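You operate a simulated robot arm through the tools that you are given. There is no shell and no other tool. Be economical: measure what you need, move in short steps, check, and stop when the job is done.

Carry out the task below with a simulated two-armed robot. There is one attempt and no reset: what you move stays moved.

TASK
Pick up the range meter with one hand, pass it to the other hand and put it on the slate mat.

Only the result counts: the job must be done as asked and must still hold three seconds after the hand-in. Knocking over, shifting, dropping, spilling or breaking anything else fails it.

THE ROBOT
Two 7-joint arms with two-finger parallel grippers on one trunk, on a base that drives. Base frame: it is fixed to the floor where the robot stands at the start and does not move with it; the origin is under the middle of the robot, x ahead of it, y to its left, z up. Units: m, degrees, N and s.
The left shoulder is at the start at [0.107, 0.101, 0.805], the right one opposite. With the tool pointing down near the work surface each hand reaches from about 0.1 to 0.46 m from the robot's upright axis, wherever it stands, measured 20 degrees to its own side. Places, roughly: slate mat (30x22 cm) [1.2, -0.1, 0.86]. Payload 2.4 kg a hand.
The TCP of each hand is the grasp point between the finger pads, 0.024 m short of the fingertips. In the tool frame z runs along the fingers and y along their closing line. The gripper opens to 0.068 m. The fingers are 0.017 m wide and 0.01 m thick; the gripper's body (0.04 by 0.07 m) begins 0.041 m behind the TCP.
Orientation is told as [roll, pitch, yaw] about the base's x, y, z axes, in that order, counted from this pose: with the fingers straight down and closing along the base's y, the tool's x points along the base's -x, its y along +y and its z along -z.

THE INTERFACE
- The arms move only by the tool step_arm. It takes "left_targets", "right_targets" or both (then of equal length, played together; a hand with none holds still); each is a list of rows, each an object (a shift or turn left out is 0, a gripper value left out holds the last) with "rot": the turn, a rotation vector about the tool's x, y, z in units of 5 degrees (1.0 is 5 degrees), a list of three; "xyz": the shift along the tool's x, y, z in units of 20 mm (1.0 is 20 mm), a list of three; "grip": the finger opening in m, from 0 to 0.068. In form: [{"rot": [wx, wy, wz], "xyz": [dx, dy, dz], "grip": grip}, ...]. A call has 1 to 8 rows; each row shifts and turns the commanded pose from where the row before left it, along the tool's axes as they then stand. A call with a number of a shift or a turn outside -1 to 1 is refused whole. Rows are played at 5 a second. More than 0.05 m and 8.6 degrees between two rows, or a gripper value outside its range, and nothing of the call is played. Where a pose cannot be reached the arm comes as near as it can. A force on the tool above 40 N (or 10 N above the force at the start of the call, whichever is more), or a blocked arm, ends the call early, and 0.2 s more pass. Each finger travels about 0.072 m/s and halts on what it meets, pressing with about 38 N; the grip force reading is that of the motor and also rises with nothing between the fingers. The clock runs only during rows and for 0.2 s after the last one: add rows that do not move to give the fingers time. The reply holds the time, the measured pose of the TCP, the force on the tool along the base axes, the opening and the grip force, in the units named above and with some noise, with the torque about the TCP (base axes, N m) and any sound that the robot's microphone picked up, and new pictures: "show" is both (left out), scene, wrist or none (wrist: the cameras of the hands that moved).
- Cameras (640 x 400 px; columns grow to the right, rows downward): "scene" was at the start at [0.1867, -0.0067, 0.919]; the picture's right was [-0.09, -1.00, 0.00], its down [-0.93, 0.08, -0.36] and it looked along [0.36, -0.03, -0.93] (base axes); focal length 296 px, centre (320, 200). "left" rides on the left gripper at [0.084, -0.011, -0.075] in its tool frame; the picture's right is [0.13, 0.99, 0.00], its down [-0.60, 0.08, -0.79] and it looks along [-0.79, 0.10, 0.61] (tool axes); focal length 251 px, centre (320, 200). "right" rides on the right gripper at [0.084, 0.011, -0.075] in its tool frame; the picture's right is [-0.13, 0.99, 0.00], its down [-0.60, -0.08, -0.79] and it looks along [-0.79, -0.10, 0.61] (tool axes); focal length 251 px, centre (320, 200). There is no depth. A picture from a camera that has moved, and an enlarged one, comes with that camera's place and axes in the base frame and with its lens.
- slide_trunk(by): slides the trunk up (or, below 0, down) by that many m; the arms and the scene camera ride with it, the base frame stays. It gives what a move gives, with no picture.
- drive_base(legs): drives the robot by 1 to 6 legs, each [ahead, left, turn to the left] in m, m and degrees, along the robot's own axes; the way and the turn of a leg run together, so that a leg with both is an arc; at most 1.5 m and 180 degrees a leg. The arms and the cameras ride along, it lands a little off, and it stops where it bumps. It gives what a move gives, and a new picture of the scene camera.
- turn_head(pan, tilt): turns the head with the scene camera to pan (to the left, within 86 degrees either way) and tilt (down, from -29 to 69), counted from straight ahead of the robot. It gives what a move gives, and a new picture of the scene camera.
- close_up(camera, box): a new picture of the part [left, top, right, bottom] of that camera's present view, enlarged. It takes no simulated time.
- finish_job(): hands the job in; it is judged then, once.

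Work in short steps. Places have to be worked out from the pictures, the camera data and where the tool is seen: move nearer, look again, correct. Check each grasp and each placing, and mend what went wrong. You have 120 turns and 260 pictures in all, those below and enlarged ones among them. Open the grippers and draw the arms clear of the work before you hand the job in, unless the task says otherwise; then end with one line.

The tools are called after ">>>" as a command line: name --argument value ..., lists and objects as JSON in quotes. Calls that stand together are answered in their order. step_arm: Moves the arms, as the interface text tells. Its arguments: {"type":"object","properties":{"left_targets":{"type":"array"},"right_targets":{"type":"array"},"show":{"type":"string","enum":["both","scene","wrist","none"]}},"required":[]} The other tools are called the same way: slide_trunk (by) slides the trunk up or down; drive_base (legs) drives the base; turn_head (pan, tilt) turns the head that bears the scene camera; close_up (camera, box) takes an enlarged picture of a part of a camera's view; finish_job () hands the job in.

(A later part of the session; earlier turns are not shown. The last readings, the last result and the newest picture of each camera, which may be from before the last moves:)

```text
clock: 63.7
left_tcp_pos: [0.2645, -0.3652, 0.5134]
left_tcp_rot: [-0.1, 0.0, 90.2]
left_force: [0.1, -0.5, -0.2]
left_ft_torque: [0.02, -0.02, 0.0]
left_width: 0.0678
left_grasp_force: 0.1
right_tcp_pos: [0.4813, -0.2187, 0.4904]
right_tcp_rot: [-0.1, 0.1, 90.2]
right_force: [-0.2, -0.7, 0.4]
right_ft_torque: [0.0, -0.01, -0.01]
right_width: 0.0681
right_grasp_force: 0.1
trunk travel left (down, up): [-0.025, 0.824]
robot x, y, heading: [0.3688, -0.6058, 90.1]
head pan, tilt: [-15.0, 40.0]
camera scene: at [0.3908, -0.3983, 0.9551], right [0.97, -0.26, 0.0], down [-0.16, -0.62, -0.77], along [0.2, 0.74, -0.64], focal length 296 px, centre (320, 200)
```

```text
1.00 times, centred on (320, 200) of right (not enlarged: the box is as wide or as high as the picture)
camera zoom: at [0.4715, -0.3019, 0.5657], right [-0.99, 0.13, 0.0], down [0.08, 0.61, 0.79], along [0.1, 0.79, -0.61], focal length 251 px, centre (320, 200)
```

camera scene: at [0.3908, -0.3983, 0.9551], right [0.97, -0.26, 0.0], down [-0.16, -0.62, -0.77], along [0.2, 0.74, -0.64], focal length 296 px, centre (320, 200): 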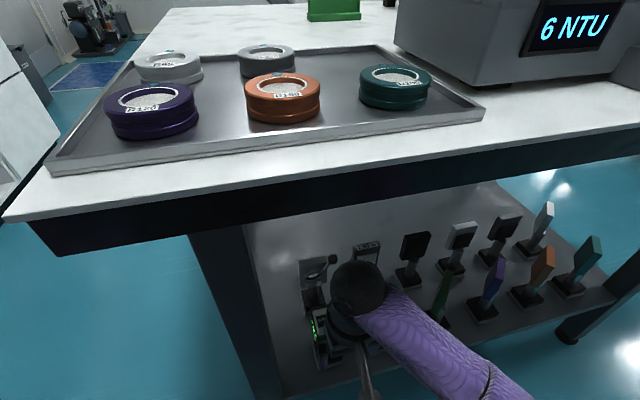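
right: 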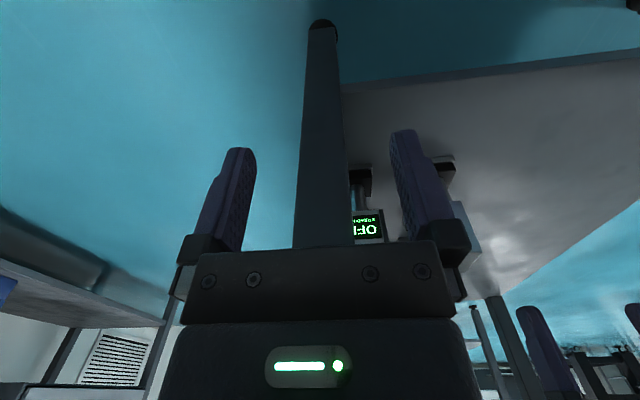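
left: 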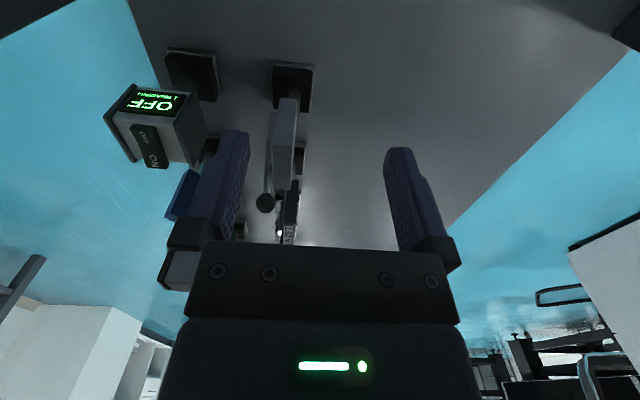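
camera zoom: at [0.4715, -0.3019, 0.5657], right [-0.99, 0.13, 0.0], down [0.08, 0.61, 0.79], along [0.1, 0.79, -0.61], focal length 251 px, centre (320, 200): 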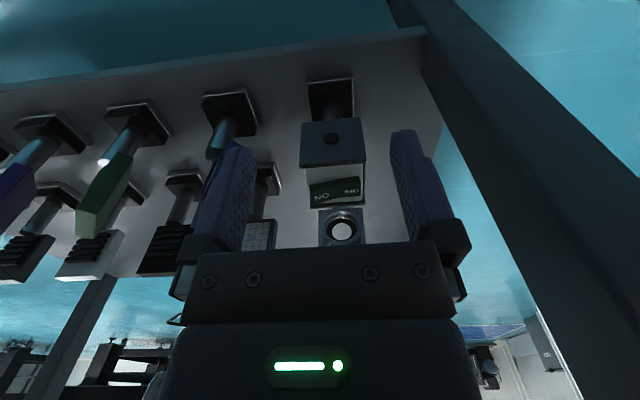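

The wrist view agrees: head centre about (0.480, -0.130), top at z≈0.42. I drive 0.05 closer, then bring the hand over it.

>>> drive_base --legs '[[0.05, 0, 0]]'

>>> step_arm --right_targets '[{"xyz": [-1, 0, 0]}, {"xyz": [-0.8, 0, 0]}, {}]' --show "wrist"

```text
clock: 64.6
left_tcp_pos: [0.2652, -0.3171, 0.515]
left_tcp_rot: [0.1, 0.0, 90.1]
left_force: [0.4, 1.0, 0.4]
left_ft_torque: [-0.01, 0.0, -0.01]
left_width: 0.0682
left_grasp_force: 0.2
right_tcp_pos: [0.4823, -0.1688, 0.4902]
right_tcp_rot: [-0.2, 0.0, 90.2]
right_force: [0.4, -0.2, -0.3]
right_ft_torque: [0.0, -0.02, -0.02]
right_width: 0.0679
right_grasp_force: 0.0
trunk travel left (down, up): [-0.025, 0.824]
robot x, y, heading: [0.3658, -0.5588, 90.2]
head pan, tilt: [-15.0, 40.0]
camera scene: at [0.3909, -0.3485, 0.9551], right [0.97, -0.26, 0.0], down [-0.17, -0.62, -0.77], along [0.2, 0.74, -0.64], focal length 296 px, centre (320, 200)
```

scene: 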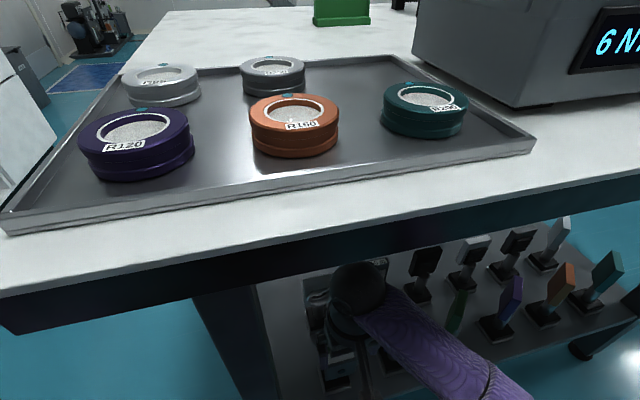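

```text
clock: 65.4
left_tcp_pos: [0.2661, -0.3173, 0.5146]
left_tcp_rot: [0.0, 0.0, 90.1]
left_force: [-0.1, 0.2, -0.1]
left_ft_torque: [0.0, 0.04, 0.01]
left_width: 0.0678
left_grasp_force: 0.0
right_tcp_pos: [0.482, -0.1309, 0.4896]
right_tcp_rot: [-0.1, 0.1, 90.2]
right_force: [-0.7, 0.5, 0.3]
right_ft_torque: [0.01, 0.0, 0.0]
right_width: 0.0682
right_grasp_force: 0.0
trunk travel left (down, up): [-0.025, 0.824]
robot x, y, heading: [0.3701, -0.5591, 90.2]
head pan, tilt: [-15.0, 40.0]
camera right: at [0.4714, -0.2158, 0.5656], right [-0.99, 0.13, 0.0], down [0.08, 0.61, 0.79], along [0.1, 0.79, -0.61], focal length 251 px, centre (320, 200)
```

right: 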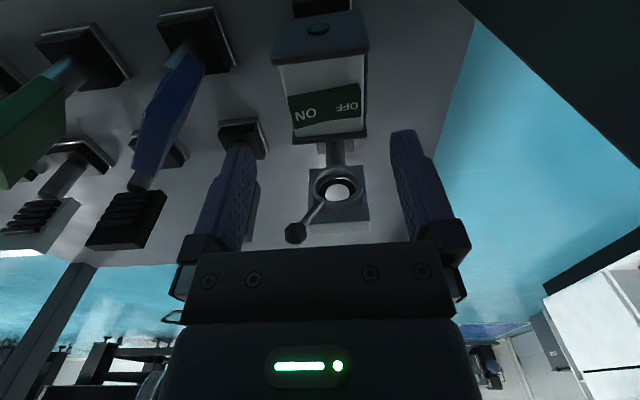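

The head's centre works out at (0.4795, -0.128), and the plates are 0.053 wide, so there is about 7 mm clearance each side. I centre and descend most of the way.

>>> step_arm --right_targets '[{"xyz": [-0.12, 0.12, 0.5]}, {"xyz": [0, 0, 1]}, {"xyz": [0, 0, 1]}, {"xyz": [0, 0, 1]}, {"xyz": [0, 0, 0.5]}, {}]' --show "both"

```text
clock: 66.8
left_tcp_pos: [0.2652, -0.3184, 0.5147]
left_tcp_rot: [0.0, 0.1, 90.1]
left_force: [0.0, -0.5, -0.4]
left_ft_torque: [-0.01, -0.04, 0.01]
left_width: 0.0679
left_grasp_force: 0.0
right_tcp_pos: [0.4799, -0.1296, 0.4093]
right_tcp_rot: [-0.1, 0.1, 90.2]
right_force: [0.0, -0.7, -0.2]
right_ft_torque: [0.05, -0.02, 0.02]
right_width: 0.0679
right_grasp_force: 0.0
trunk travel left (down, up): [-0.025, 0.824]
robot x, y, heading: [0.3717, -0.557, 89.8]
head pan, tilt: [-15.0, 40.0]
camera scene: at [0.3908, -0.3484, 0.9551], right [0.97, -0.26, 0.0], down [-0.17, -0.62, -0.77], along [0.2, 0.74, -0.64], focal length 296 px, centre (320, 200)
camera right: at [0.469, -0.2138, 0.4852], right [-0.99, 0.13, 0.0], down [0.08, 0.61, 0.79], along [0.1, 0.79, -0.61], focal length 251 px, centre (320, 200)
```

scene: 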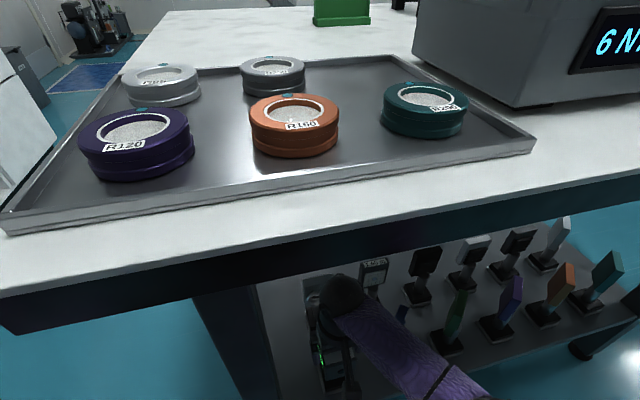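
right: 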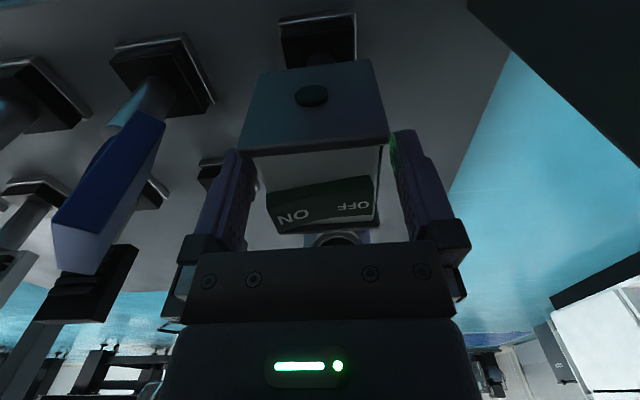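

The fingers straddle the body between the plates and the palm still clears the rocker. I go 8 mm lower and close.

>>> step_arm --right_targets '[{"xyz": [0, 0, 0.4]}, {"grip": 0.03}, {"grip": 0.03}, {"grip": 0.03}, {"grip": 0.03}, {"grip": 0.03}]' --show "wrist"

```text
clock: 68.2
left_tcp_pos: [0.2656, -0.3171, 0.5143]
left_tcp_rot: [0.0, 0.1, 90.1]
left_force: [0.0, 0.5, 0.3]
left_ft_torque: [-0.02, 0.0, 0.0]
left_width: 0.0681
left_grasp_force: 0.0
right_tcp_pos: [0.4789, -0.1304, 0.4023]
right_tcp_rot: [-0.1, 0.1, 90.2]
right_force: [0.1, -1.0, 0.9]
right_ft_torque: [-0.2, 0.16, 0.0]
right_width: 0.0517
right_grasp_force: 37.9
trunk travel left (down, up): [-0.025, 0.824]
robot x, y, heading: [0.3699, -0.5559, 90.0]
head pan, tilt: [-15.0, 40.0]
camera right: at [0.469, -0.2136, 0.4777], right [-0.99, 0.13, 0.0], down [0.08, 0.61, 0.79], along [0.1, 0.79, -0.61], focal length 251 px, centre (320, 200)
```

right: 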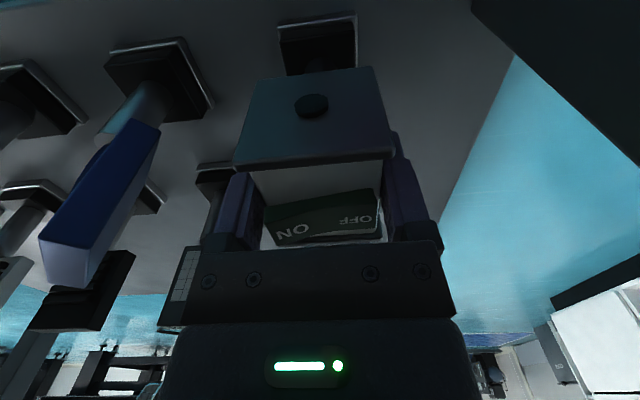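

Gripped firmly at 0.052. I lift it about 5 cm and check.

>>> step_arm --right_targets '[{"xyz": [0, 0, -0.5]}, {"xyz": [0, 0, -1]}, {"xyz": [0, 0, -1]}, {}]' --show "wrist"

```text
clock: 69.2
left_tcp_pos: [0.2664, -0.3168, 0.515]
left_tcp_rot: [-0.1, 0.0, 90.1]
left_force: [-0.2, 0.3, 0.0]
left_ft_torque: [0.02, 0.0, -0.01]
left_width: 0.0684
left_grasp_force: 0.1
right_tcp_pos: [0.4793, -0.1288, 0.4534]
right_tcp_rot: [-0.2, 0.2, 90.2]
right_force: [0.0, 0.2, -5.5]
right_ft_torque: [-0.01, -0.04, 0.03]
right_width: 0.0516
right_grasp_force: 37.9
trunk travel left (down, up): [-0.025, 0.824]
robot x, y, heading: [0.3679, -0.5587, 90.3]
head pan, tilt: [-15.0, 40.0]
camera right: at [0.4691, -0.2133, 0.5278], right [-0.99, 0.13, 0.0], down [0.08, 0.61, 0.79], along [0.1, 0.79, -0.61], focal length 251 px, centre (320, 200)
```

right: 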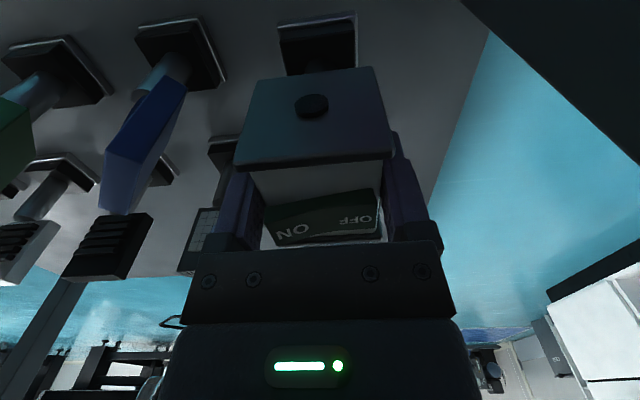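

The meter is lifted clean. I drive straight back out from the table and then raise the trunk for the hand-over.

>>> drive_base --legs '[[-0.32, 0, 0]]'

>>> slide_trunk --by 0.45

>>> turn_head --pan 0 --tilt 60

```text
clock: 71.3
left_tcp_pos: [0.2675, -0.6359, 0.5139]
left_tcp_rot: [0.0, 0.1, 90.2]
left_force: [-0.1, -0.4, 0.3]
left_ft_torque: [-0.01, 0.02, 0.02]
left_width: 0.0679
left_grasp_force: 0.1
right_tcp_pos: [0.4785, -0.4473, 0.4533]
right_tcp_rot: [-0.1, 0.1, 90.1]
right_force: [0.0, 0.0, -5.2]
right_ft_torque: [-0.02, 0.0, -0.03]
right_width: 0.0517
right_grasp_force: 37.8
trunk travel left (down, up): [-0.025, 0.824]
robot x, y, heading: [0.3675, -0.8758, 90.3]
head pan, tilt: [-15.0, 40.0]
camera scene: at [0.3915, -0.6667, 0.955], right [0.97, -0.26, 0.0], down [-0.16, -0.62, -0.77], along [0.2, 0.74, -0.64], focal length 296 px, centre (320, 200)
```

scene: 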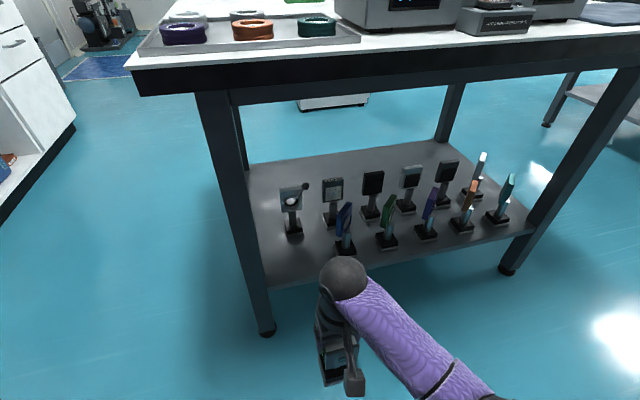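

```text
refused: 0.45 is not a number from -0.4 to 0.4
```

```text
clock: 72.2
left_tcp_pos: [0.2662, -0.6346, 0.5141]
left_tcp_rot: [0.0, 0.1, 90.1]
left_force: [-0.4, -0.5, -0.6]
left_ft_torque: [-0.02, 0.02, 0.0]
left_width: 0.0679
left_grasp_force: 0.0
right_tcp_pos: [0.4792, -0.4472, 0.4527]
right_tcp_rot: [-0.1, 0.1, 90.2]
right_force: [-0.6, -0.5, -5.0]
right_ft_torque: [-0.06, 0.0, -0.04]
right_width: 0.0517
right_grasp_force: 38.3
trunk travel left (down, up): [-0.025, 0.824]
robot x, y, heading: [0.367, -0.8738, 90.1]
head pan, tilt: [0.0, 60.0]
camera scene: at [0.3696, -0.6823, 0.9283], right [1.0, 0.0, 0.0], down [0.0, -0.87, -0.5], along [0.0, 0.5, -0.87], focal length 296 px, centre (320, 200)
```

scene: 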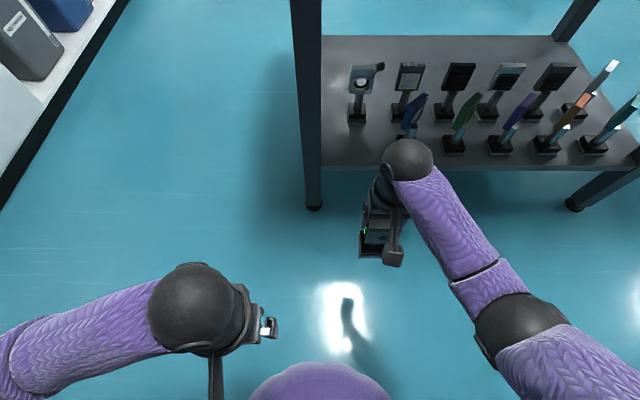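

The path along the corridor is clear. I raise the trunk and drive to the open floor beyond the table's end, still facing +y.

>>> slide_trunk --by 0.4

>>> drive_base --legs '[[0, -1.43, 0]]'

>>> step_arm --left_targets '[{"rot": [0, 0, 1]}, {"rot": [0, 0, 1]}, {"rot": [0, 0, 1]}, {"rot": [0, 0, 1]}, {"rot": [0, 0, 1]}, {"rot": [0, 0, 1]}, {"rot": [0, 0, 1]}, {"rot": [0, 0, 1]}]' --show "none"

>>> step_arm --left_targets '[{"rot": [0, 0, 1]}, {"rot": [0, 0, 1]}, {"rot": [0, 0, 1]}, {"rot": [0, 0, 1]}, {"rot": [0, 0, 1]}, {"rot": [0, 0, 1]}, {"rot": [0, 0, 1]}, {"rot": [0, 0, 1]}]' --show "scene"

```text
clock: 76.0
left_tcp_pos: [0.2655, -0.6358, 0.9145]
left_tcp_rot: [-0.1, 0.1, 90.3]
left_force: [-0.5, 0.3, -0.4]
left_ft_torque: [0.03, 0.0, 0.0]
left_width: 0.0679
left_grasp_force: 0.0
right_tcp_pos: [0.478, -0.448, 0.8524]
right_tcp_rot: [0.0, 0.0, 90.2]
right_force: [0.3, -0.2, -4.3]
right_ft_torque: [-0.09, 0.02, -0.02]
right_width: 0.0519
right_grasp_force: 38.1
trunk travel left (down, up): [-0.425, 0.424]
robot x, y, heading: [0.3703, -0.8766, 90.2]
head pan, tilt: [0.0, 60.0]
```

```text
clock: 83.1
left_tcp_pos: [1.6927, -0.6423, 0.9144]
left_tcp_rot: [0.0, 0.1, 89.1]
left_force: [-0.3, -0.7, 0.3]
left_ft_torque: [0.0, 0.01, 0.01]
left_width: 0.0678
left_grasp_force: 0.0
right_tcp_pos: [1.91, -0.4588, 0.8528]
right_tcp_rot: [-0.2, 0.0, 89.1]
right_force: [0.2, 0.5, -4.8]
right_ft_torque: [-0.01, 0.02, 0.0]
right_width: 0.0519
right_grasp_force: 38.9
trunk travel left (down, up): [-0.425, 0.424]
robot x, y, heading: [1.7875, -0.8852, 89.0]
head pan, tilt: [0.0, 60.0]
camera scene: at [1.7939, -0.7925, 1.3371], right [1.0, -0.02, 0.0], down [-0.01, -0.87, -0.5], along [0.01, 0.5, -0.87], focal length 296 px, centre (320, 200)
```

scene: 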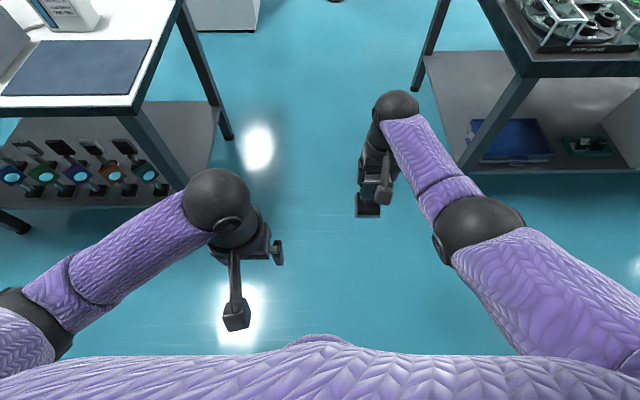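

```text
clock: 84.9
left_tcp_pos: [1.694, -0.6428, 0.9154]
left_tcp_rot: [-0.1, 0.0, 49.0]
left_force: [0.2, 0.5, -0.2]
left_ft_torque: [0.0, 0.03, 0.01]
left_width: 0.0681
left_grasp_force: 0.0
right_tcp_pos: [1.9096, -0.458, 0.8521]
right_tcp_rot: [-0.1, 0.1, 89.1]
right_force: [0.2, 0.2, -4.7]
right_ft_torque: [-0.02, 0.01, 0.01]
right_width: 0.0516
right_grasp_force: 37.9
trunk travel left (down, up): [-0.425, 0.424]
robot x, y, heading: [1.787, -0.8866, 89.0]
head pan, tilt: [0.0, 60.0]
```

```text
clock: 86.7
left_tcp_pos: [1.6927, -0.6434, 0.9149]
left_tcp_rot: [-0.2, -0.1, 9.0]
left_force: [0.8, -0.7, -0.5]
left_ft_torque: [-0.03, 0.0, -0.02]
left_width: 0.0679
left_grasp_force: 0.0
right_tcp_pos: [1.9098, -0.4597, 0.853]
right_tcp_rot: [-0.2, 0.0, 89.0]
right_force: [-0.2, 0.0, -5.0]
right_ft_torque: [-0.03, 0.01, -0.02]
right_width: 0.0519
right_grasp_force: 37.9
trunk travel left (down, up): [-0.425, 0.424]
robot x, y, heading: [1.7911, -0.8901, 89.1]
head pan, tilt: [0.0, 60.0]
camera scene: at [1.7938, -0.7925, 1.3371], right [1.0, -0.02, 0.0], down [-0.01, -0.87, -0.5], along [0.01, 0.5, -0.87], focal length 296 px, centre (320, 200)
```

scene: 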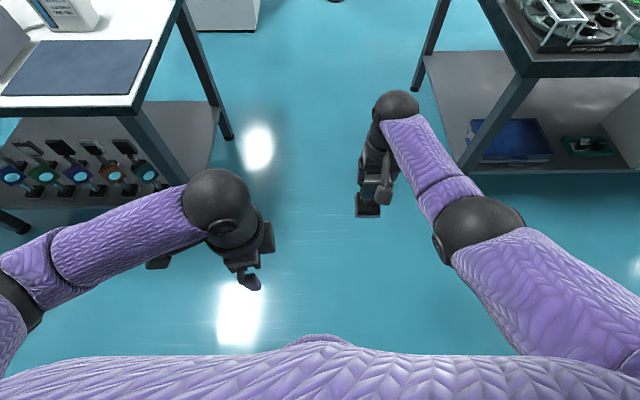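

The left wrist spins freely. I finish the spin and tilt the left hand so its fingers point to the right and 30° down, while the right hand brings the meter nearer the middle and slightly up.

>>> step_arm --left_targets '[{"rot": [0, 0, 1], "xyz": [0, 1, 0]}, {"rot": [0, 0, 0.8], "xyz": [0, 1, 0]}, {"rot": [0, -1, 0], "xyz": [0, 1, 0]}, {"rot": [0, -1, 0], "xyz": [0, 1, 0]}, {"rot": [0, -1, 0]}, {"rot": [0, -1, 0]}, {"rot": [0, -1, 0]}, {"rot": [0, -1, 0]}]' --right_targets '[{"xyz": [1, 0, -1]}, {"xyz": [1, 0, -1]}, {"xyz": [1, 0, -0.5]}, {}, {}, {}, {}, {}]' --show "none"

>>> step_arm --left_targets '[{"rot": [0, -1, 0]}, {"rot": [0, -1, 0]}, {"rot": [0, -1, 0]}, {"rot": [0, -1, 0]}, {"rot": [0, -1, 0]}, {"rot": [0, -1, 0]}, {}]' --show "both"

```text
clock: 88.5
left_tcp_pos: [1.6881, -0.5636, 0.9145]
left_tcp_rot: [0.1, -30.1, 0.1]
left_force: [0.2, -0.1, 0.6]
left_ft_torque: [0.01, 0.0, 0.0]
left_width: 0.068
left_grasp_force: 0.1
right_tcp_pos: [1.9078, -0.5176, 0.9035]
right_tcp_rot: [-0.1, 0.2, 89.1]
right_force: [-0.2, -0.2, -5.3]
right_ft_torque: [-0.03, -0.01, 0.01]
right_width: 0.0519
right_grasp_force: 37.9
trunk travel left (down, up): [-0.425, 0.424]
robot x, y, heading: [1.7897, -0.8846, 88.9]
head pan, tilt: [0.0, 60.0]
```

```text
clock: 90.1
left_tcp_pos: [1.6881, -0.5626, 0.9146]
left_tcp_rot: [-0.1, -60.1, 0.2]
left_force: [-0.4, -0.4, 0.1]
left_ft_torque: [0.01, 0.02, 0.03]
left_width: 0.0679
left_grasp_force: 0.1
right_tcp_pos: [1.908, -0.517, 0.9032]
right_tcp_rot: [-0.2, 0.0, 89.1]
right_force: [-0.7, -0.2, -5.2]
right_ft_torque: [-0.04, -0.03, 0.01]
right_width: 0.0518
right_grasp_force: 38.2
trunk travel left (down, up): [-0.425, 0.424]
robot x, y, heading: [1.7885, -0.8859, 88.9]
head pan, tilt: [0.0, 60.0]
camera scene: at [1.7938, -0.7926, 1.3372], right [1.0, -0.02, 0.0], down [-0.01, -0.87, -0.5], along [0.01, 0.5, -0.87], focal length 296 px, centre (320, 200)
camera left: at [1.5815, -0.5729, 0.8792], right [-0.07, 0.99, -0.11], down [-0.39, 0.08, 0.92], along [0.92, 0.1, 0.38], focal length 251 px, centre (320, 200)
```

scene: 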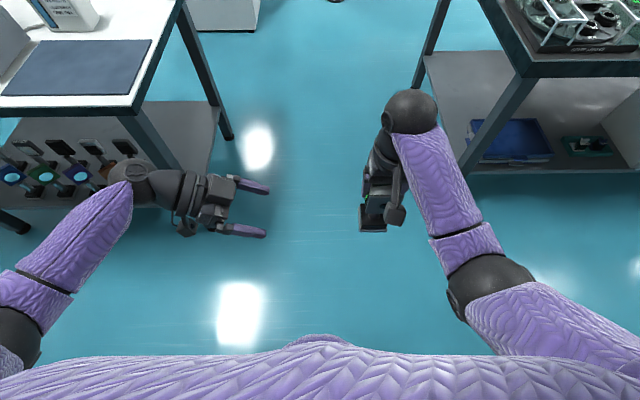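
left: 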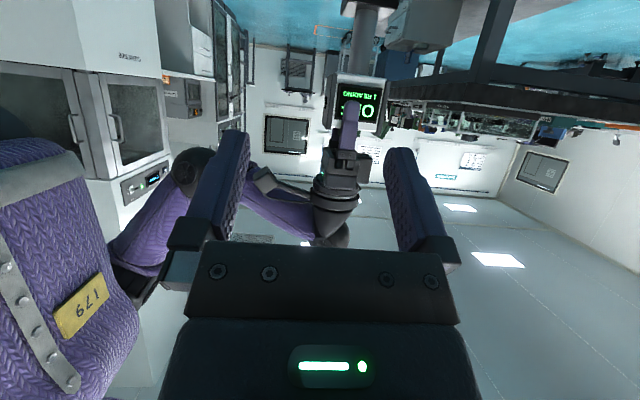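

The left hand can take that attitude, and its camera sees the post at about y≈-0.51. I align the left hand with the post line and go to about 10 cm short of it.

>>> step_arm --left_targets '[{"xyz": [-0.7, 0.9, 0]}, {"xyz": [-0.7, 0.9, 1]}, {"xyz": [0, 0.85, 1]}, {"xyz": [0, 0, 1]}, {"xyz": [0, 0, 1]}, {"xyz": [0, 0, 1]}, {"xyz": [0, 0, 1]}, {}]' --show "both"

```text
clock: 91.9
left_tcp_pos: [1.8059, -0.5102, 0.8789]
left_tcp_rot: [0.0, -60.0, 0.2]
left_force: [0.7, 0.7, -0.5]
left_ft_torque: [-0.02, 0.0, 0.0]
left_width: 0.0681
left_grasp_force: 0.0
right_tcp_pos: [1.9074, -0.5183, 0.902]
right_tcp_rot: [-0.2, 0.1, 89.1]
right_force: [-0.5, -0.2, -5.1]
right_ft_torque: [-0.06, -0.02, 0.01]
right_width: 0.0517
right_grasp_force: 37.7
trunk travel left (down, up): [-0.425, 0.424]
robot x, y, heading: [1.7918, -0.8867, 89.4]
head pan, tilt: [0.0, 60.0]
camera scene: at [1.7939, -0.7925, 1.3372], right [1.0, -0.02, 0.0], down [-0.01, -0.87, -0.5], along [0.01, 0.5, -0.87], focal length 296 px, centre (320, 200)
camera left: at [1.6995, -0.5195, 0.8437], right [-0.07, 0.99, -0.11], down [-0.38, 0.08, 0.92], along [0.92, 0.1, 0.38], focal length 251 px, centre (320, 200)
```

scene: 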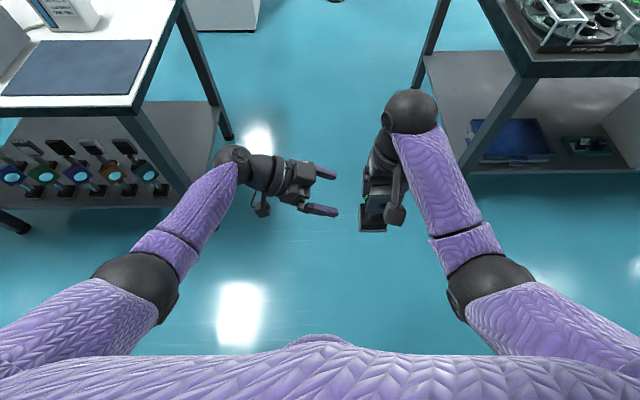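
left: 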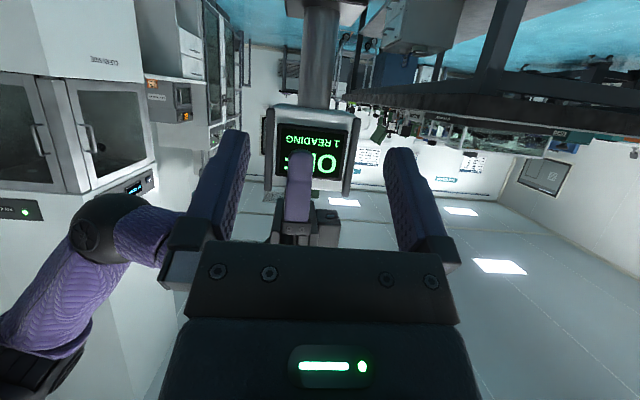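

The post is centred between the left fingers (y -0.510) and spans z≈0.786–0.862. I advance along the finger axis toward (1.908, -0.51, 0.815), stopping short for a check.

>>> step_arm --left_targets '[{"xyz": [0.22, 0, 1]}, {"xyz": [0, 0, 1]}, {"xyz": [0, 0, 1]}, {"xyz": [0, 0, 1]}, {}]' --show "both"

>>> close_up --camera "scene" --box '[260, 120, 460, 245]'

```text
clock: 93.1
left_tcp_pos: [1.8734, -0.5099, 0.8344]
left_tcp_rot: [-0.1, -60.0, 0.2]
left_force: [-0.4, -0.2, 0.1]
left_ft_torque: [0.02, 0.0, -0.02]
left_width: 0.0681
left_grasp_force: 0.0
right_tcp_pos: [1.9079, -0.5183, 0.9031]
right_tcp_rot: [0.0, 0.1, 89.1]
right_force: [0.1, 0.0, -4.7]
right_ft_torque: [-0.02, 0.02, -0.06]
right_width: 0.052
right_grasp_force: 38.3
trunk travel left (down, up): [-0.425, 0.424]
robot x, y, heading: [1.7874, -0.8865, 89.0]
head pan, tilt: [0.0, 60.0]
camera scene: at [1.7939, -0.7925, 1.3371], right [1.0, -0.02, 0.0], down [-0.01, -0.87, -0.5], along [0.01, 0.5, -0.87], focal length 296 px, centre (320, 200)
camera left: at [1.7667, -0.52, 0.7993], right [-0.07, 0.99, -0.11], down [-0.39, 0.08, 0.92], along [0.92, 0.1, 0.38], focal length 251 px, centre (320, 200)
```

scene: 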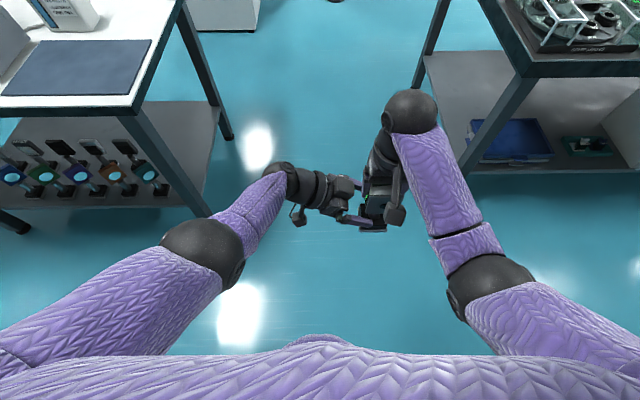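
left: 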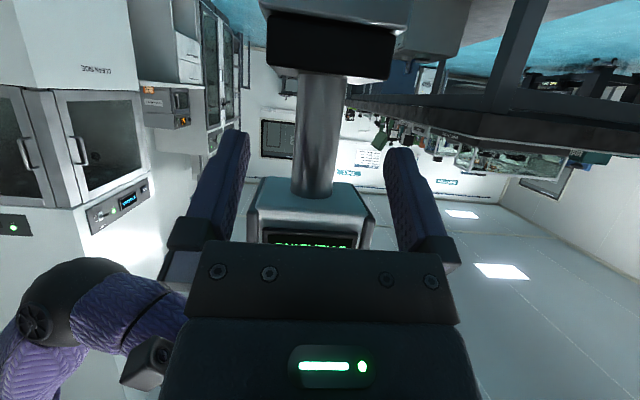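

```text
3.20 times, centred on (360, 182) of scene
camera zoom: at [1.7939, -0.7925, 1.3371], right [1.0, -0.02, 0.0], down [-0.01, -0.87, -0.5], along [0.01, 0.5, -0.87], focal length 949 px, centre (192, 256)
```

zoom: 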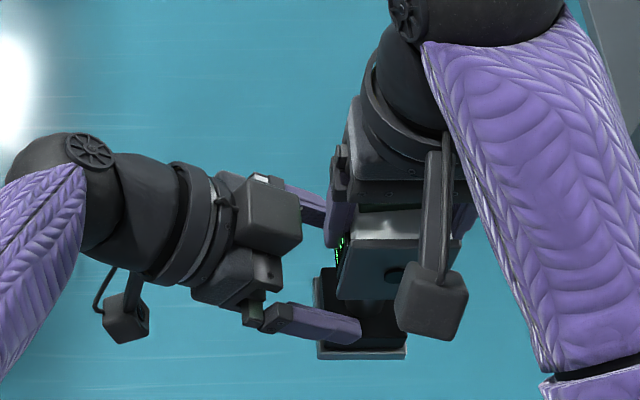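

The view shows the post's free length is about z 0.79–0.85, so I reduce the tilt to 20° for more clearance and then advance the last 4 cm to z≈0.811.

>>> step_arm --left_targets '[{"rot": [0, -1, 0]}, {"rot": [0, -1, 0]}, {"xyz": [0.5, 0, 0]}, {"xyz": [0, 0, 1]}, {"xyz": [0, 0, 1]}, {}]' --show "both"

>>> close_up --camera "scene" --box '[260, 120, 460, 245]'

```text
clock: 94.2
left_tcp_pos: [1.9008, -0.5348, 0.8335]
left_tcp_rot: [-0.2, -69.7, 1.0]
left_force: [-5.0, -2.3, 0.3]
left_ft_torque: [0.08, -0.27, 0.08]
left_width: 0.0679
left_grasp_force: 0.0
left hand out of reach, approached as far as the arm can: row 1, 2, 3, 4, 5
right_tcp_pos: [1.9133, -0.5208, 0.9017]
right_tcp_rot: [-1.0, 0.9, 88.8]
right_force: [5.2, 1.5, -4.7]
right_ft_torque: [0.01, -0.08, 0.0]
right_width: 0.0518
right_grasp_force: 38.3
trunk travel left (down, up): [-0.425, 0.424]
robot x, y, heading: [1.7907, -0.8874, 89.4]
head pan, tilt: [0.0, 60.0]
stopped in row 5 (left hand): the force on the tool passed its limit at 58 N (the readings are from after the stop); the commanded pose is now the measured one
camera scene: at [1.7937, -0.7927, 1.3372], right [1.0, -0.02, 0.0], down [-0.01, -0.87, -0.5], along [0.01, 0.5, -0.87], focal length 296 px, centre (320, 200)
camera left: at [1.8023, -0.5465, 0.7812], right [-0.06, 0.99, -0.12], down [-0.54, 0.07, 0.84], along [0.84, 0.12, 0.53], focal length 251 px, centre (320, 200)
```

scene: 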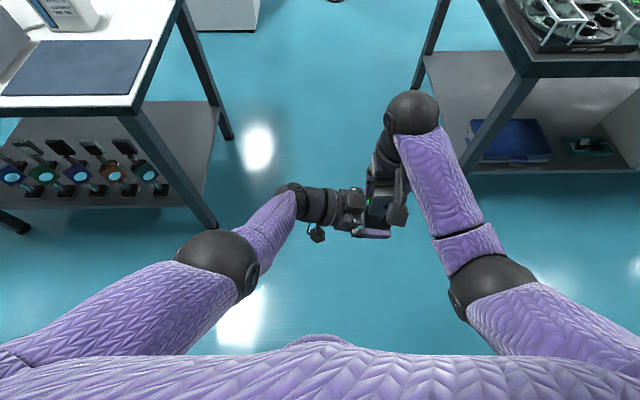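
left: 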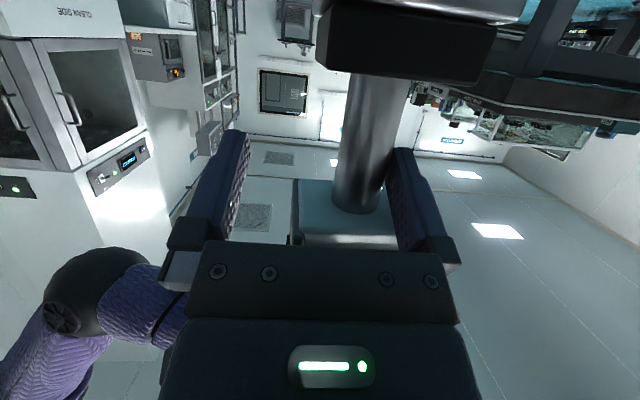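

```text
3.20 times, centred on (360, 182) of scene
camera zoom: at [1.7937, -0.7927, 1.3372], right [1.0, -0.02, 0.0], down [-0.01, -0.87, -0.5], along [0.01, 0.5, -0.87], focal length 949 px, centre (192, 256)
```

zoom: 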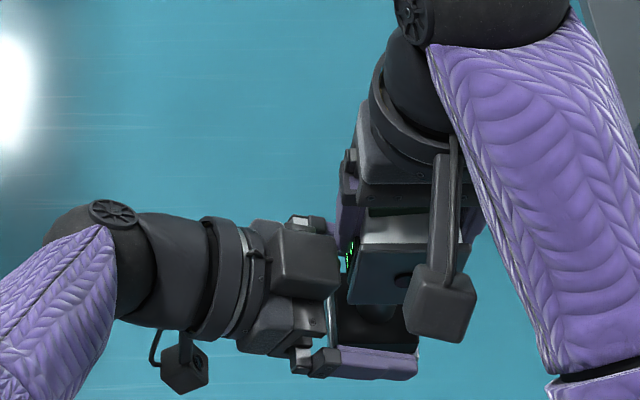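

The left arm hit its reach limit with that tilt and nudged the post; the meter is still firmly held. I back the left hand off along its axis and restore the 30° tilt.

>>> step_arm --left_targets '[{"xyz": [0, 0, -1]}, {"xyz": [0, 0, -1]}, {"xyz": [0, 0, -1]}, {"xyz": [0, 0, -1]}, {"rot": [0, 1, 0], "xyz": [0, 0, -1]}, {"rot": [0, 1, 0], "xyz": [0, 0, -1]}, {"xyz": [0, 0.5, -1]}, {"xyz": [0, 0.5, -1]}]' --show "none"

>>> step_arm --left_targets '[{"xyz": [0, 0, -1]}, {"xyz": [0, 0, -1]}, {}, {}, {}, {}]' --right_targets '[{"xyz": [0, 1, 0]}, {"xyz": [0, 1, 0]}, {"xyz": [0, 1, 0]}, {"xyz": [0, 1, 0]}, {"xyz": [0, 0.5, 0]}, {}]' --show "both"

```text
clock: 96.0
left_tcp_pos: [1.7549, -0.5158, 0.8972]
left_tcp_rot: [-0.2, -59.7, 1.0]
left_force: [0.0, -0.4, -0.3]
left_ft_torque: [0.0, -0.02, 0.01]
left_width: 0.0678
left_grasp_force: 0.0
right_tcp_pos: [1.9123, -0.5196, 0.9015]
right_tcp_rot: [-1.0, 0.8, 88.9]
right_force: [-0.1, 0.2, -4.2]
right_ft_torque: [-0.01, 0.02, -0.01]
right_width: 0.052
right_grasp_force: 37.9
trunk travel left (down, up): [-0.425, 0.424]
robot x, y, heading: [1.7905, -0.8876, 89.1]
head pan, tilt: [0.0, 60.0]
```

```text
clock: 97.5
left_tcp_pos: [1.7205, -0.5182, 0.9168]
left_tcp_rot: [-0.1, -59.7, 0.9]
left_force: [-0.4, 0.1, -0.6]
left_ft_torque: [-0.02, -0.01, -0.02]
left_width: 0.0682
left_grasp_force: 0.1
right_tcp_pos: [1.8217, -0.5189, 0.9]
right_tcp_rot: [-0.9, 0.7, 88.9]
right_force: [-0.1, -0.1, -5.3]
right_ft_torque: [-0.04, -0.01, 0.0]
right_width: 0.0515
right_grasp_force: 38.0
trunk travel left (down, up): [-0.425, 0.424]
robot x, y, heading: [1.7885, -0.8874, 89.3]
head pan, tilt: [0.0, 60.0]
camera scene: at [1.7937, -0.7925, 1.3371], right [1.0, -0.02, 0.0], down [-0.01, -0.87, -0.5], along [0.01, 0.5, -0.87], focal length 296 px, centre (320, 200)
camera right: at [1.8095, -0.6013, 0.9757], right [-0.99, 0.15, -0.02], down [0.08, 0.61, 0.79], along [0.13, 0.78, -0.62], focal length 251 px, centre (320, 200)
camera left: at [1.6145, -0.5289, 0.8833], right [-0.08, 0.99, -0.11], down [-0.38, 0.07, 0.92], along [0.92, 0.12, 0.37], focal length 251 px, centre (320, 200)
```

scene: 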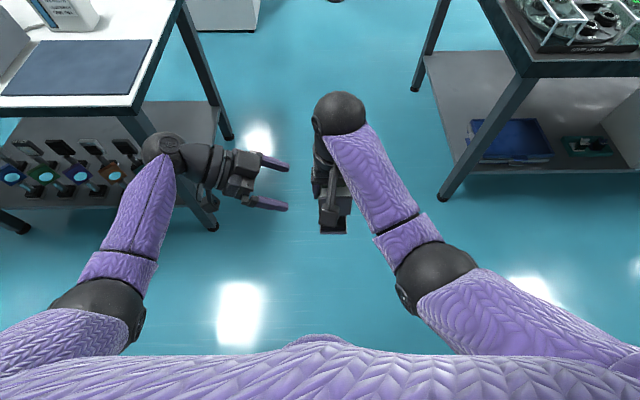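
right: 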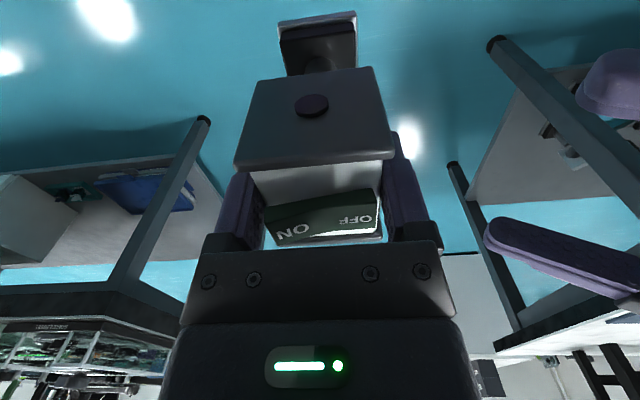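
left: 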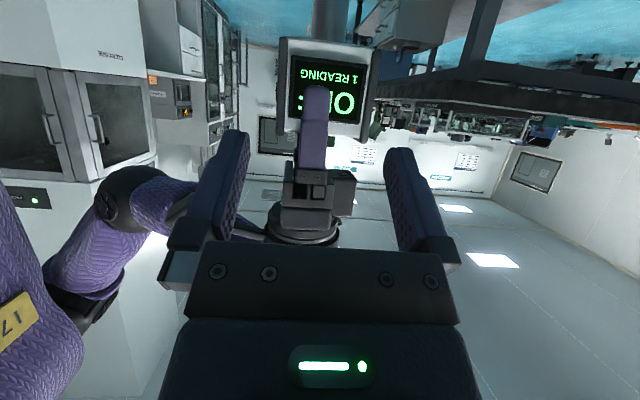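

Post now at y≈-0.507 with base top ≈0.788 and head bottom ≈0.847. I bring the left hand onto the new approach line, 7 cm short.

>>> step_arm --left_targets '[{"xyz": [1, 0.3, 0]}, {"xyz": [1, 0.25, 0]}, {"xyz": [0.1, 0, 1]}, {"xyz": [0, 0, 1]}, {"xyz": [0, 0, 1]}, {"xyz": [0, 0, 0.5]}, {}]' --show "wrist"

```text
clock: 99.0
left_tcp_pos: [1.761, -0.5068, 0.8465]
left_tcp_rot: [0.0, -59.7, 0.9]
left_force: [-0.2, -0.3, -0.3]
left_ft_torque: [0.0, 0.01, -0.02]
left_width: 0.068
left_grasp_force: 0.1
right_tcp_pos: [1.8221, -0.5185, 0.899]
right_tcp_rot: [-0.9, 0.8, 88.9]
right_force: [0.1, 0.7, -5.5]
right_ft_torque: [-0.01, 0.0, 0.0]
right_width: 0.0518
right_grasp_force: 38.3
trunk travel left (down, up): [-0.425, 0.424]
robot x, y, heading: [1.7892, -0.8869, 89.1]
head pan, tilt: [0.0, 60.0]
camera left: at [1.6533, -0.518, 0.8114], right [-0.08, 0.99, -0.11], down [-0.38, 0.07, 0.92], along [0.92, 0.12, 0.37], focal length 251 px, centre (320, 200)
```

left: 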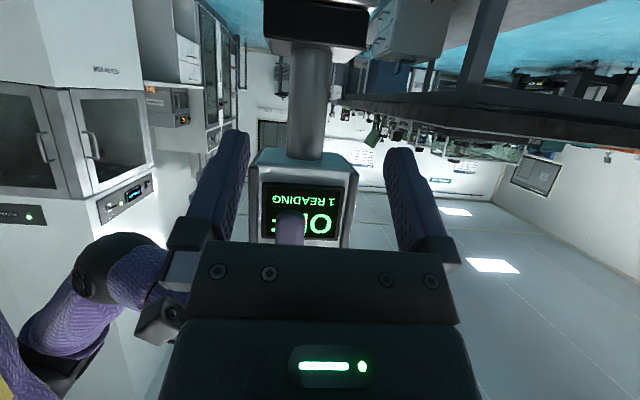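

Everything lines up. I advance 6.3 cm so the post sits slightly outboard in the pads, keeping the palm clear of the head, then look before closing.

>>> step_arm --left_targets '[{"xyz": [0.08, -0.18, 1]}, {"xyz": [0, 0, 1]}, {"xyz": [0, 0, 1]}, {"xyz": [0, 0, 0.15]}, {}]' --show "both"

```text
clock: 100.2
left_tcp_pos: [1.8127, -0.5092, 0.8132]
left_tcp_rot: [0.0, -59.5, 0.9]
left_force: [-21.3, 8.2, -9.7]
left_ft_torque: [-0.44, -1.49, -0.51]
left_width: 0.0682
left_grasp_force: 0.0
right_tcp_pos: [1.823, -0.5187, 0.8987]
right_tcp_rot: [-1.1, 0.9, 88.7]
right_force: [21.1, -9.6, 4.4]
right_ft_torque: [-0.3, -0.27, 0.39]
right_width: 0.0523
right_grasp_force: 38.1
trunk travel left (down, up): [-0.425, 0.424]
robot x, y, heading: [1.7919, -0.887, 89.1]
head pan, tilt: [0.0, 60.0]
camera scene: at [1.7937, -0.7925, 1.3371], right [1.0, -0.02, 0.0], down [-0.01, -0.87, -0.5], along [0.01, 0.5, -0.87], focal length 296 px, centre (320, 200)
camera left: at [1.7058, -0.5212, 0.7788], right [-0.08, 0.99, -0.11], down [-0.38, 0.07, 0.92], along [0.92, 0.12, 0.37], focal length 251 px, centre (320, 200)
```

scene: 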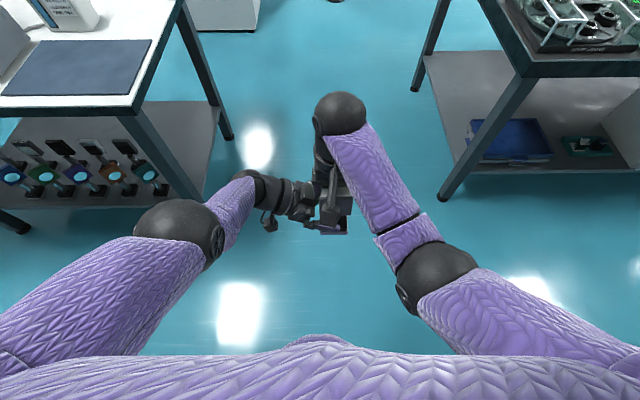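
left: 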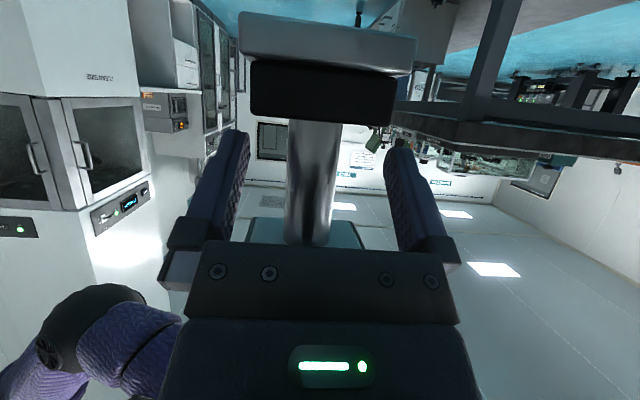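

There's a 21 N contact: the left palm's upper edge is touching the meter's head or the right finger. I back off 8 mm, recentre by 2 mm, and check the force.

>>> step_arm --left_targets '[{"xyz": [0, -0.12, -0.4]}, {}]' --show "none"

>>> close_up --camera "scene" --box '[220, 140, 420, 265]'

>>> close_up --camera "right" --box '[0, 0, 640, 400]'

```text
clock: 100.8
left_tcp_pos: [1.8086, -0.5118, 0.8155]
left_tcp_rot: [-0.1, -59.7, 0.9]
left_force: [0.6, -0.8, -0.6]
left_ft_torque: [0.04, 0.0, -0.03]
left_width: 0.0679
left_grasp_force: 0.0
right_tcp_pos: [1.8227, -0.5185, 0.8993]
right_tcp_rot: [-0.9, 0.6, 88.8]
right_force: [-0.2, -0.1, -3.9]
right_ft_torque: [-0.04, 0.05, -0.03]
right_width: 0.0517
right_grasp_force: 38.3
trunk travel left (down, up): [-0.425, 0.424]
robot x, y, heading: [1.7903, -0.8881, 89.0]
head pan, tilt: [0.0, 60.0]
```

```text
3.20 times, centred on (320, 202) of scene
camera zoom: at [1.7937, -0.7925, 1.3371], right [1.0, -0.02, 0.0], down [-0.01, -0.87, -0.5], along [0.01, 0.5, -0.87], focal length 949 px, centre (320, 192)
```

zoom: 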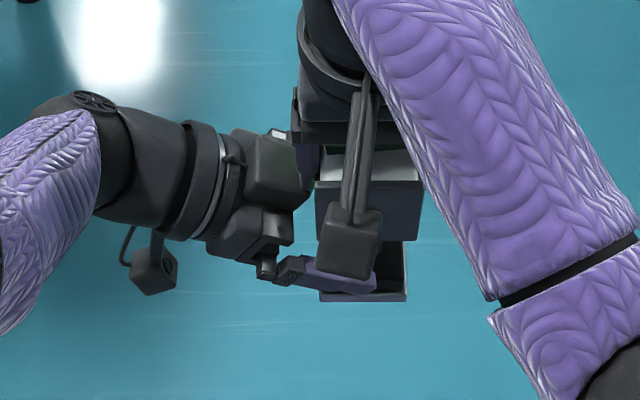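

```text
1.00 times, centred on (320, 200) of right (not enlarged: the box is as wide or as high as the picture)
camera zoom: at [1.8096, -0.6013, 0.9754], right [-0.99, 0.15, -0.02], down [0.08, 0.61, 0.79], along [0.13, 0.78, -0.62], focal length 251 px, centre (320, 200)
```

zoom: 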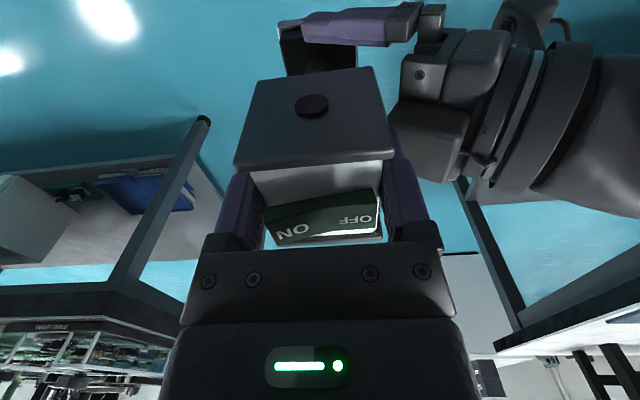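

Free of contact now, and the post is inside the pads' outer third. I close the left fingers on the post.

>>> step_arm --left_targets '[{"grip": 0.012}, {"grip": 0.012}, {"grip": 0.012}, {"grip": 0.012}, {"grip": 0.012}, {"grip": 0.012}]' --show "both"

```text
clock: 102.2
left_tcp_pos: [1.807, -0.5108, 0.8143]
left_tcp_rot: [-0.2, -59.6, 0.9]
left_force: [-0.5, -22.2, 4.3]
left_ft_torque: [0.7, -0.16, -0.35]
left_width: 0.0242
left_grasp_force: 38.2
right_tcp_pos: [1.8233, -0.518, 0.8995]
right_tcp_rot: [-1.0, 0.7, 88.9]
right_force: [-1.1, 21.3, -10.0]
right_ft_torque: [1.02, 0.16, 0.07]
right_width: 0.0517
right_grasp_force: 37.8
trunk travel left (down, up): [-0.425, 0.424]
robot x, y, heading: [1.7867, -0.8845, 89.1]
head pan, tilt: [0.0, 60.0]
camera scene: at [1.7938, -0.7925, 1.3371], right [1.0, -0.02, 0.0], down [-0.01, -0.87, -0.5], along [0.01, 0.5, -0.87], focal length 296 px, centre (320, 200)
camera left: at [1.6998, -0.5221, 0.7804], right [-0.08, 0.99, -0.11], down [-0.38, 0.07, 0.92], along [0.92, 0.12, 0.37], focal length 251 px, centre (320, 200)
```

scene: 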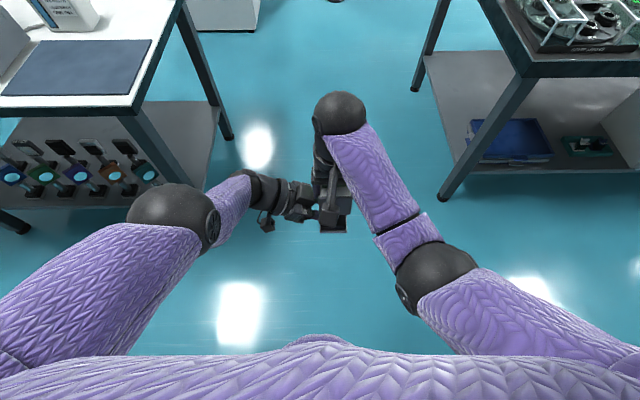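
left: 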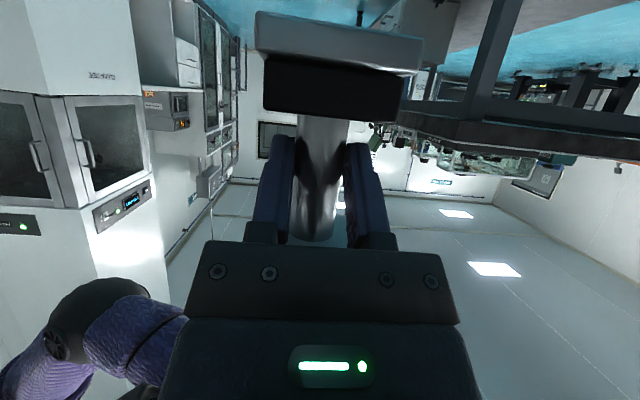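

The left hand holds the post at 0.024 with a 22 N sideways strain between the hands. I relax it with a 2 mm shift before releasing.

>>> step_arm --left_targets '[{"xyz": [0, -0.12, 0]}, {}]' --show "none"

```text
clock: 102.8
left_tcp_pos: [1.8068, -0.51, 0.8144]
left_tcp_rot: [-0.2, -59.8, 1.0]
left_force: [1.8, -20.0, -0.2]
left_ft_torque: [0.53, -0.02, -0.32]
left_width: 0.0239
left_grasp_force: 38.0
left hand out of reach, approached as far as the arm can: row 1
right_tcp_pos: [1.8223, -0.5178, 0.9003]
right_tcp_rot: [-0.9, 0.7, 89.0]
right_force: [-2.1, 20.2, -4.3]
right_ft_torque: [1.1, 0.15, 0.04]
right_width: 0.0518
right_grasp_force: 37.6
trunk travel left (down, up): [-0.425, 0.424]
robot x, y, heading: [1.7907, -0.8841, 89.3]
head pan, tilt: [0.0, 60.0]
```

The left arm is at a limit that way, so I relax with the right hand instead: 2.5 mm toward +y.

>>> step_arm --right_targets '[{"xyz": [-0.12, 0, 0]}, {}]' --show "none"

```text
clock: 103.5
left_tcp_pos: [1.8058, -0.51, 0.8156]
left_tcp_rot: [0.0, -59.6, 0.9]
left_force: [4.1, 5.6, -19.8]
left_ft_torque: [0.53, 0.39, 0.32]
left_width: 0.0239
left_grasp_force: 38.1
right_tcp_pos: [1.8219, -0.5162, 0.9009]
right_tcp_rot: [-0.9, 1.1, 88.9]
right_force: [-4.9, -5.8, 20.4]
right_ft_torque: [-0.91, 0.4, -0.15]
right_width: 0.0517
right_grasp_force: 38.1
trunk travel left (down, up): [-0.425, 0.424]
robot x, y, heading: [1.7901, -0.8881, 89.3]
head pan, tilt: [0.0, 60.0]
```

The y strain is nearly gone and a vertical squeeze remains. I raise the right hand about 1 mm.

>>> step_arm --right_targets '[{"xyz": [0.03, 0, -0.06]}, {}]' --show "none"

```text
clock: 104.0
left_tcp_pos: [1.8073, -0.5092, 0.8156]
left_tcp_rot: [0.1, -59.8, 0.7]
left_force: [4.2, 8.7, -9.1]
left_ft_torque: [0.43, 0.58, 0.28]
left_width: 0.0239
left_grasp_force: 37.8
right_tcp_pos: [1.8223, -0.5166, 0.9002]
right_tcp_rot: [-0.9, 0.9, 88.8]
right_force: [-4.5, -8.5, 8.0]
right_ft_torque: [-1.13, -0.05, -0.09]
right_width: 0.0517
right_grasp_force: 38.3
trunk travel left (down, up): [-0.425, 0.424]
robot x, y, heading: [1.7892, -0.8852, 89.2]
head pan, tilt: [0.0, 60.0]
```

Strain is small now. I open the right hand only slightly (to 0.058, to avoid bumping the left palm) and check that the left hand holds it.

>>> step_arm --right_targets '[{"grip": 0.058}, {"grip": 0.058}, {}]' --show "both"

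```text
clock: 104.8
left_tcp_pos: [1.8066, -0.5094, 0.8159]
left_tcp_rot: [-0.2, -59.7, 1.0]
left_force: [-0.5, -0.6, -0.5]
left_ft_torque: [0.3, 0.08, 0.09]
left_width: 0.0237
left_grasp_force: 37.5
right_tcp_pos: [1.8233, -0.5159, 0.8998]
right_tcp_rot: [-0.8, 0.7, 88.9]
right_force: [1.1, 0.0, 0.4]
right_ft_torque: [0.0, -0.01, 0.02]
right_width: 0.0576
right_grasp_force: 0.1
trunk travel left (down, up): [-0.425, 0.424]
robot x, y, heading: [1.7951, -0.8834, 89.1]
head pan, tilt: [0.0, 60.0]
camera scene: at [1.7938, -0.7925, 1.3371], right [1.0, -0.02, 0.0], down [-0.01, -0.87, -0.5], along [0.01, 0.5, -0.87], focal length 296 px, centre (320, 200)
camera right: at [1.8095, -0.599, 0.9766], right [-0.99, 0.15, -0.02], down [0.08, 0.61, 0.79], along [0.13, 0.78, -0.62], focal length 251 px, centre (320, 200)
```

scene: 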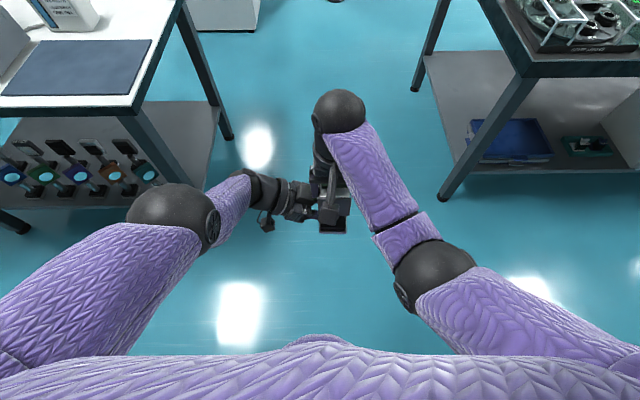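
right: 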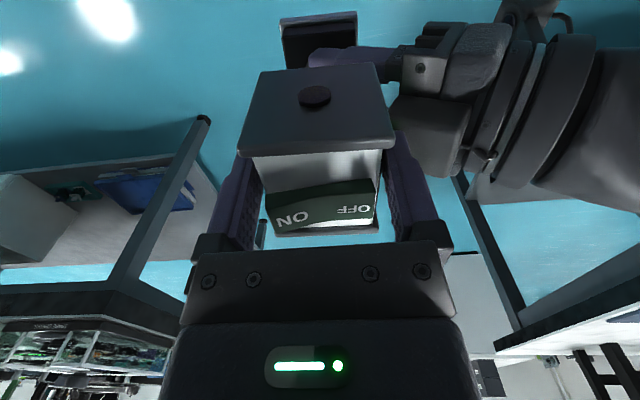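

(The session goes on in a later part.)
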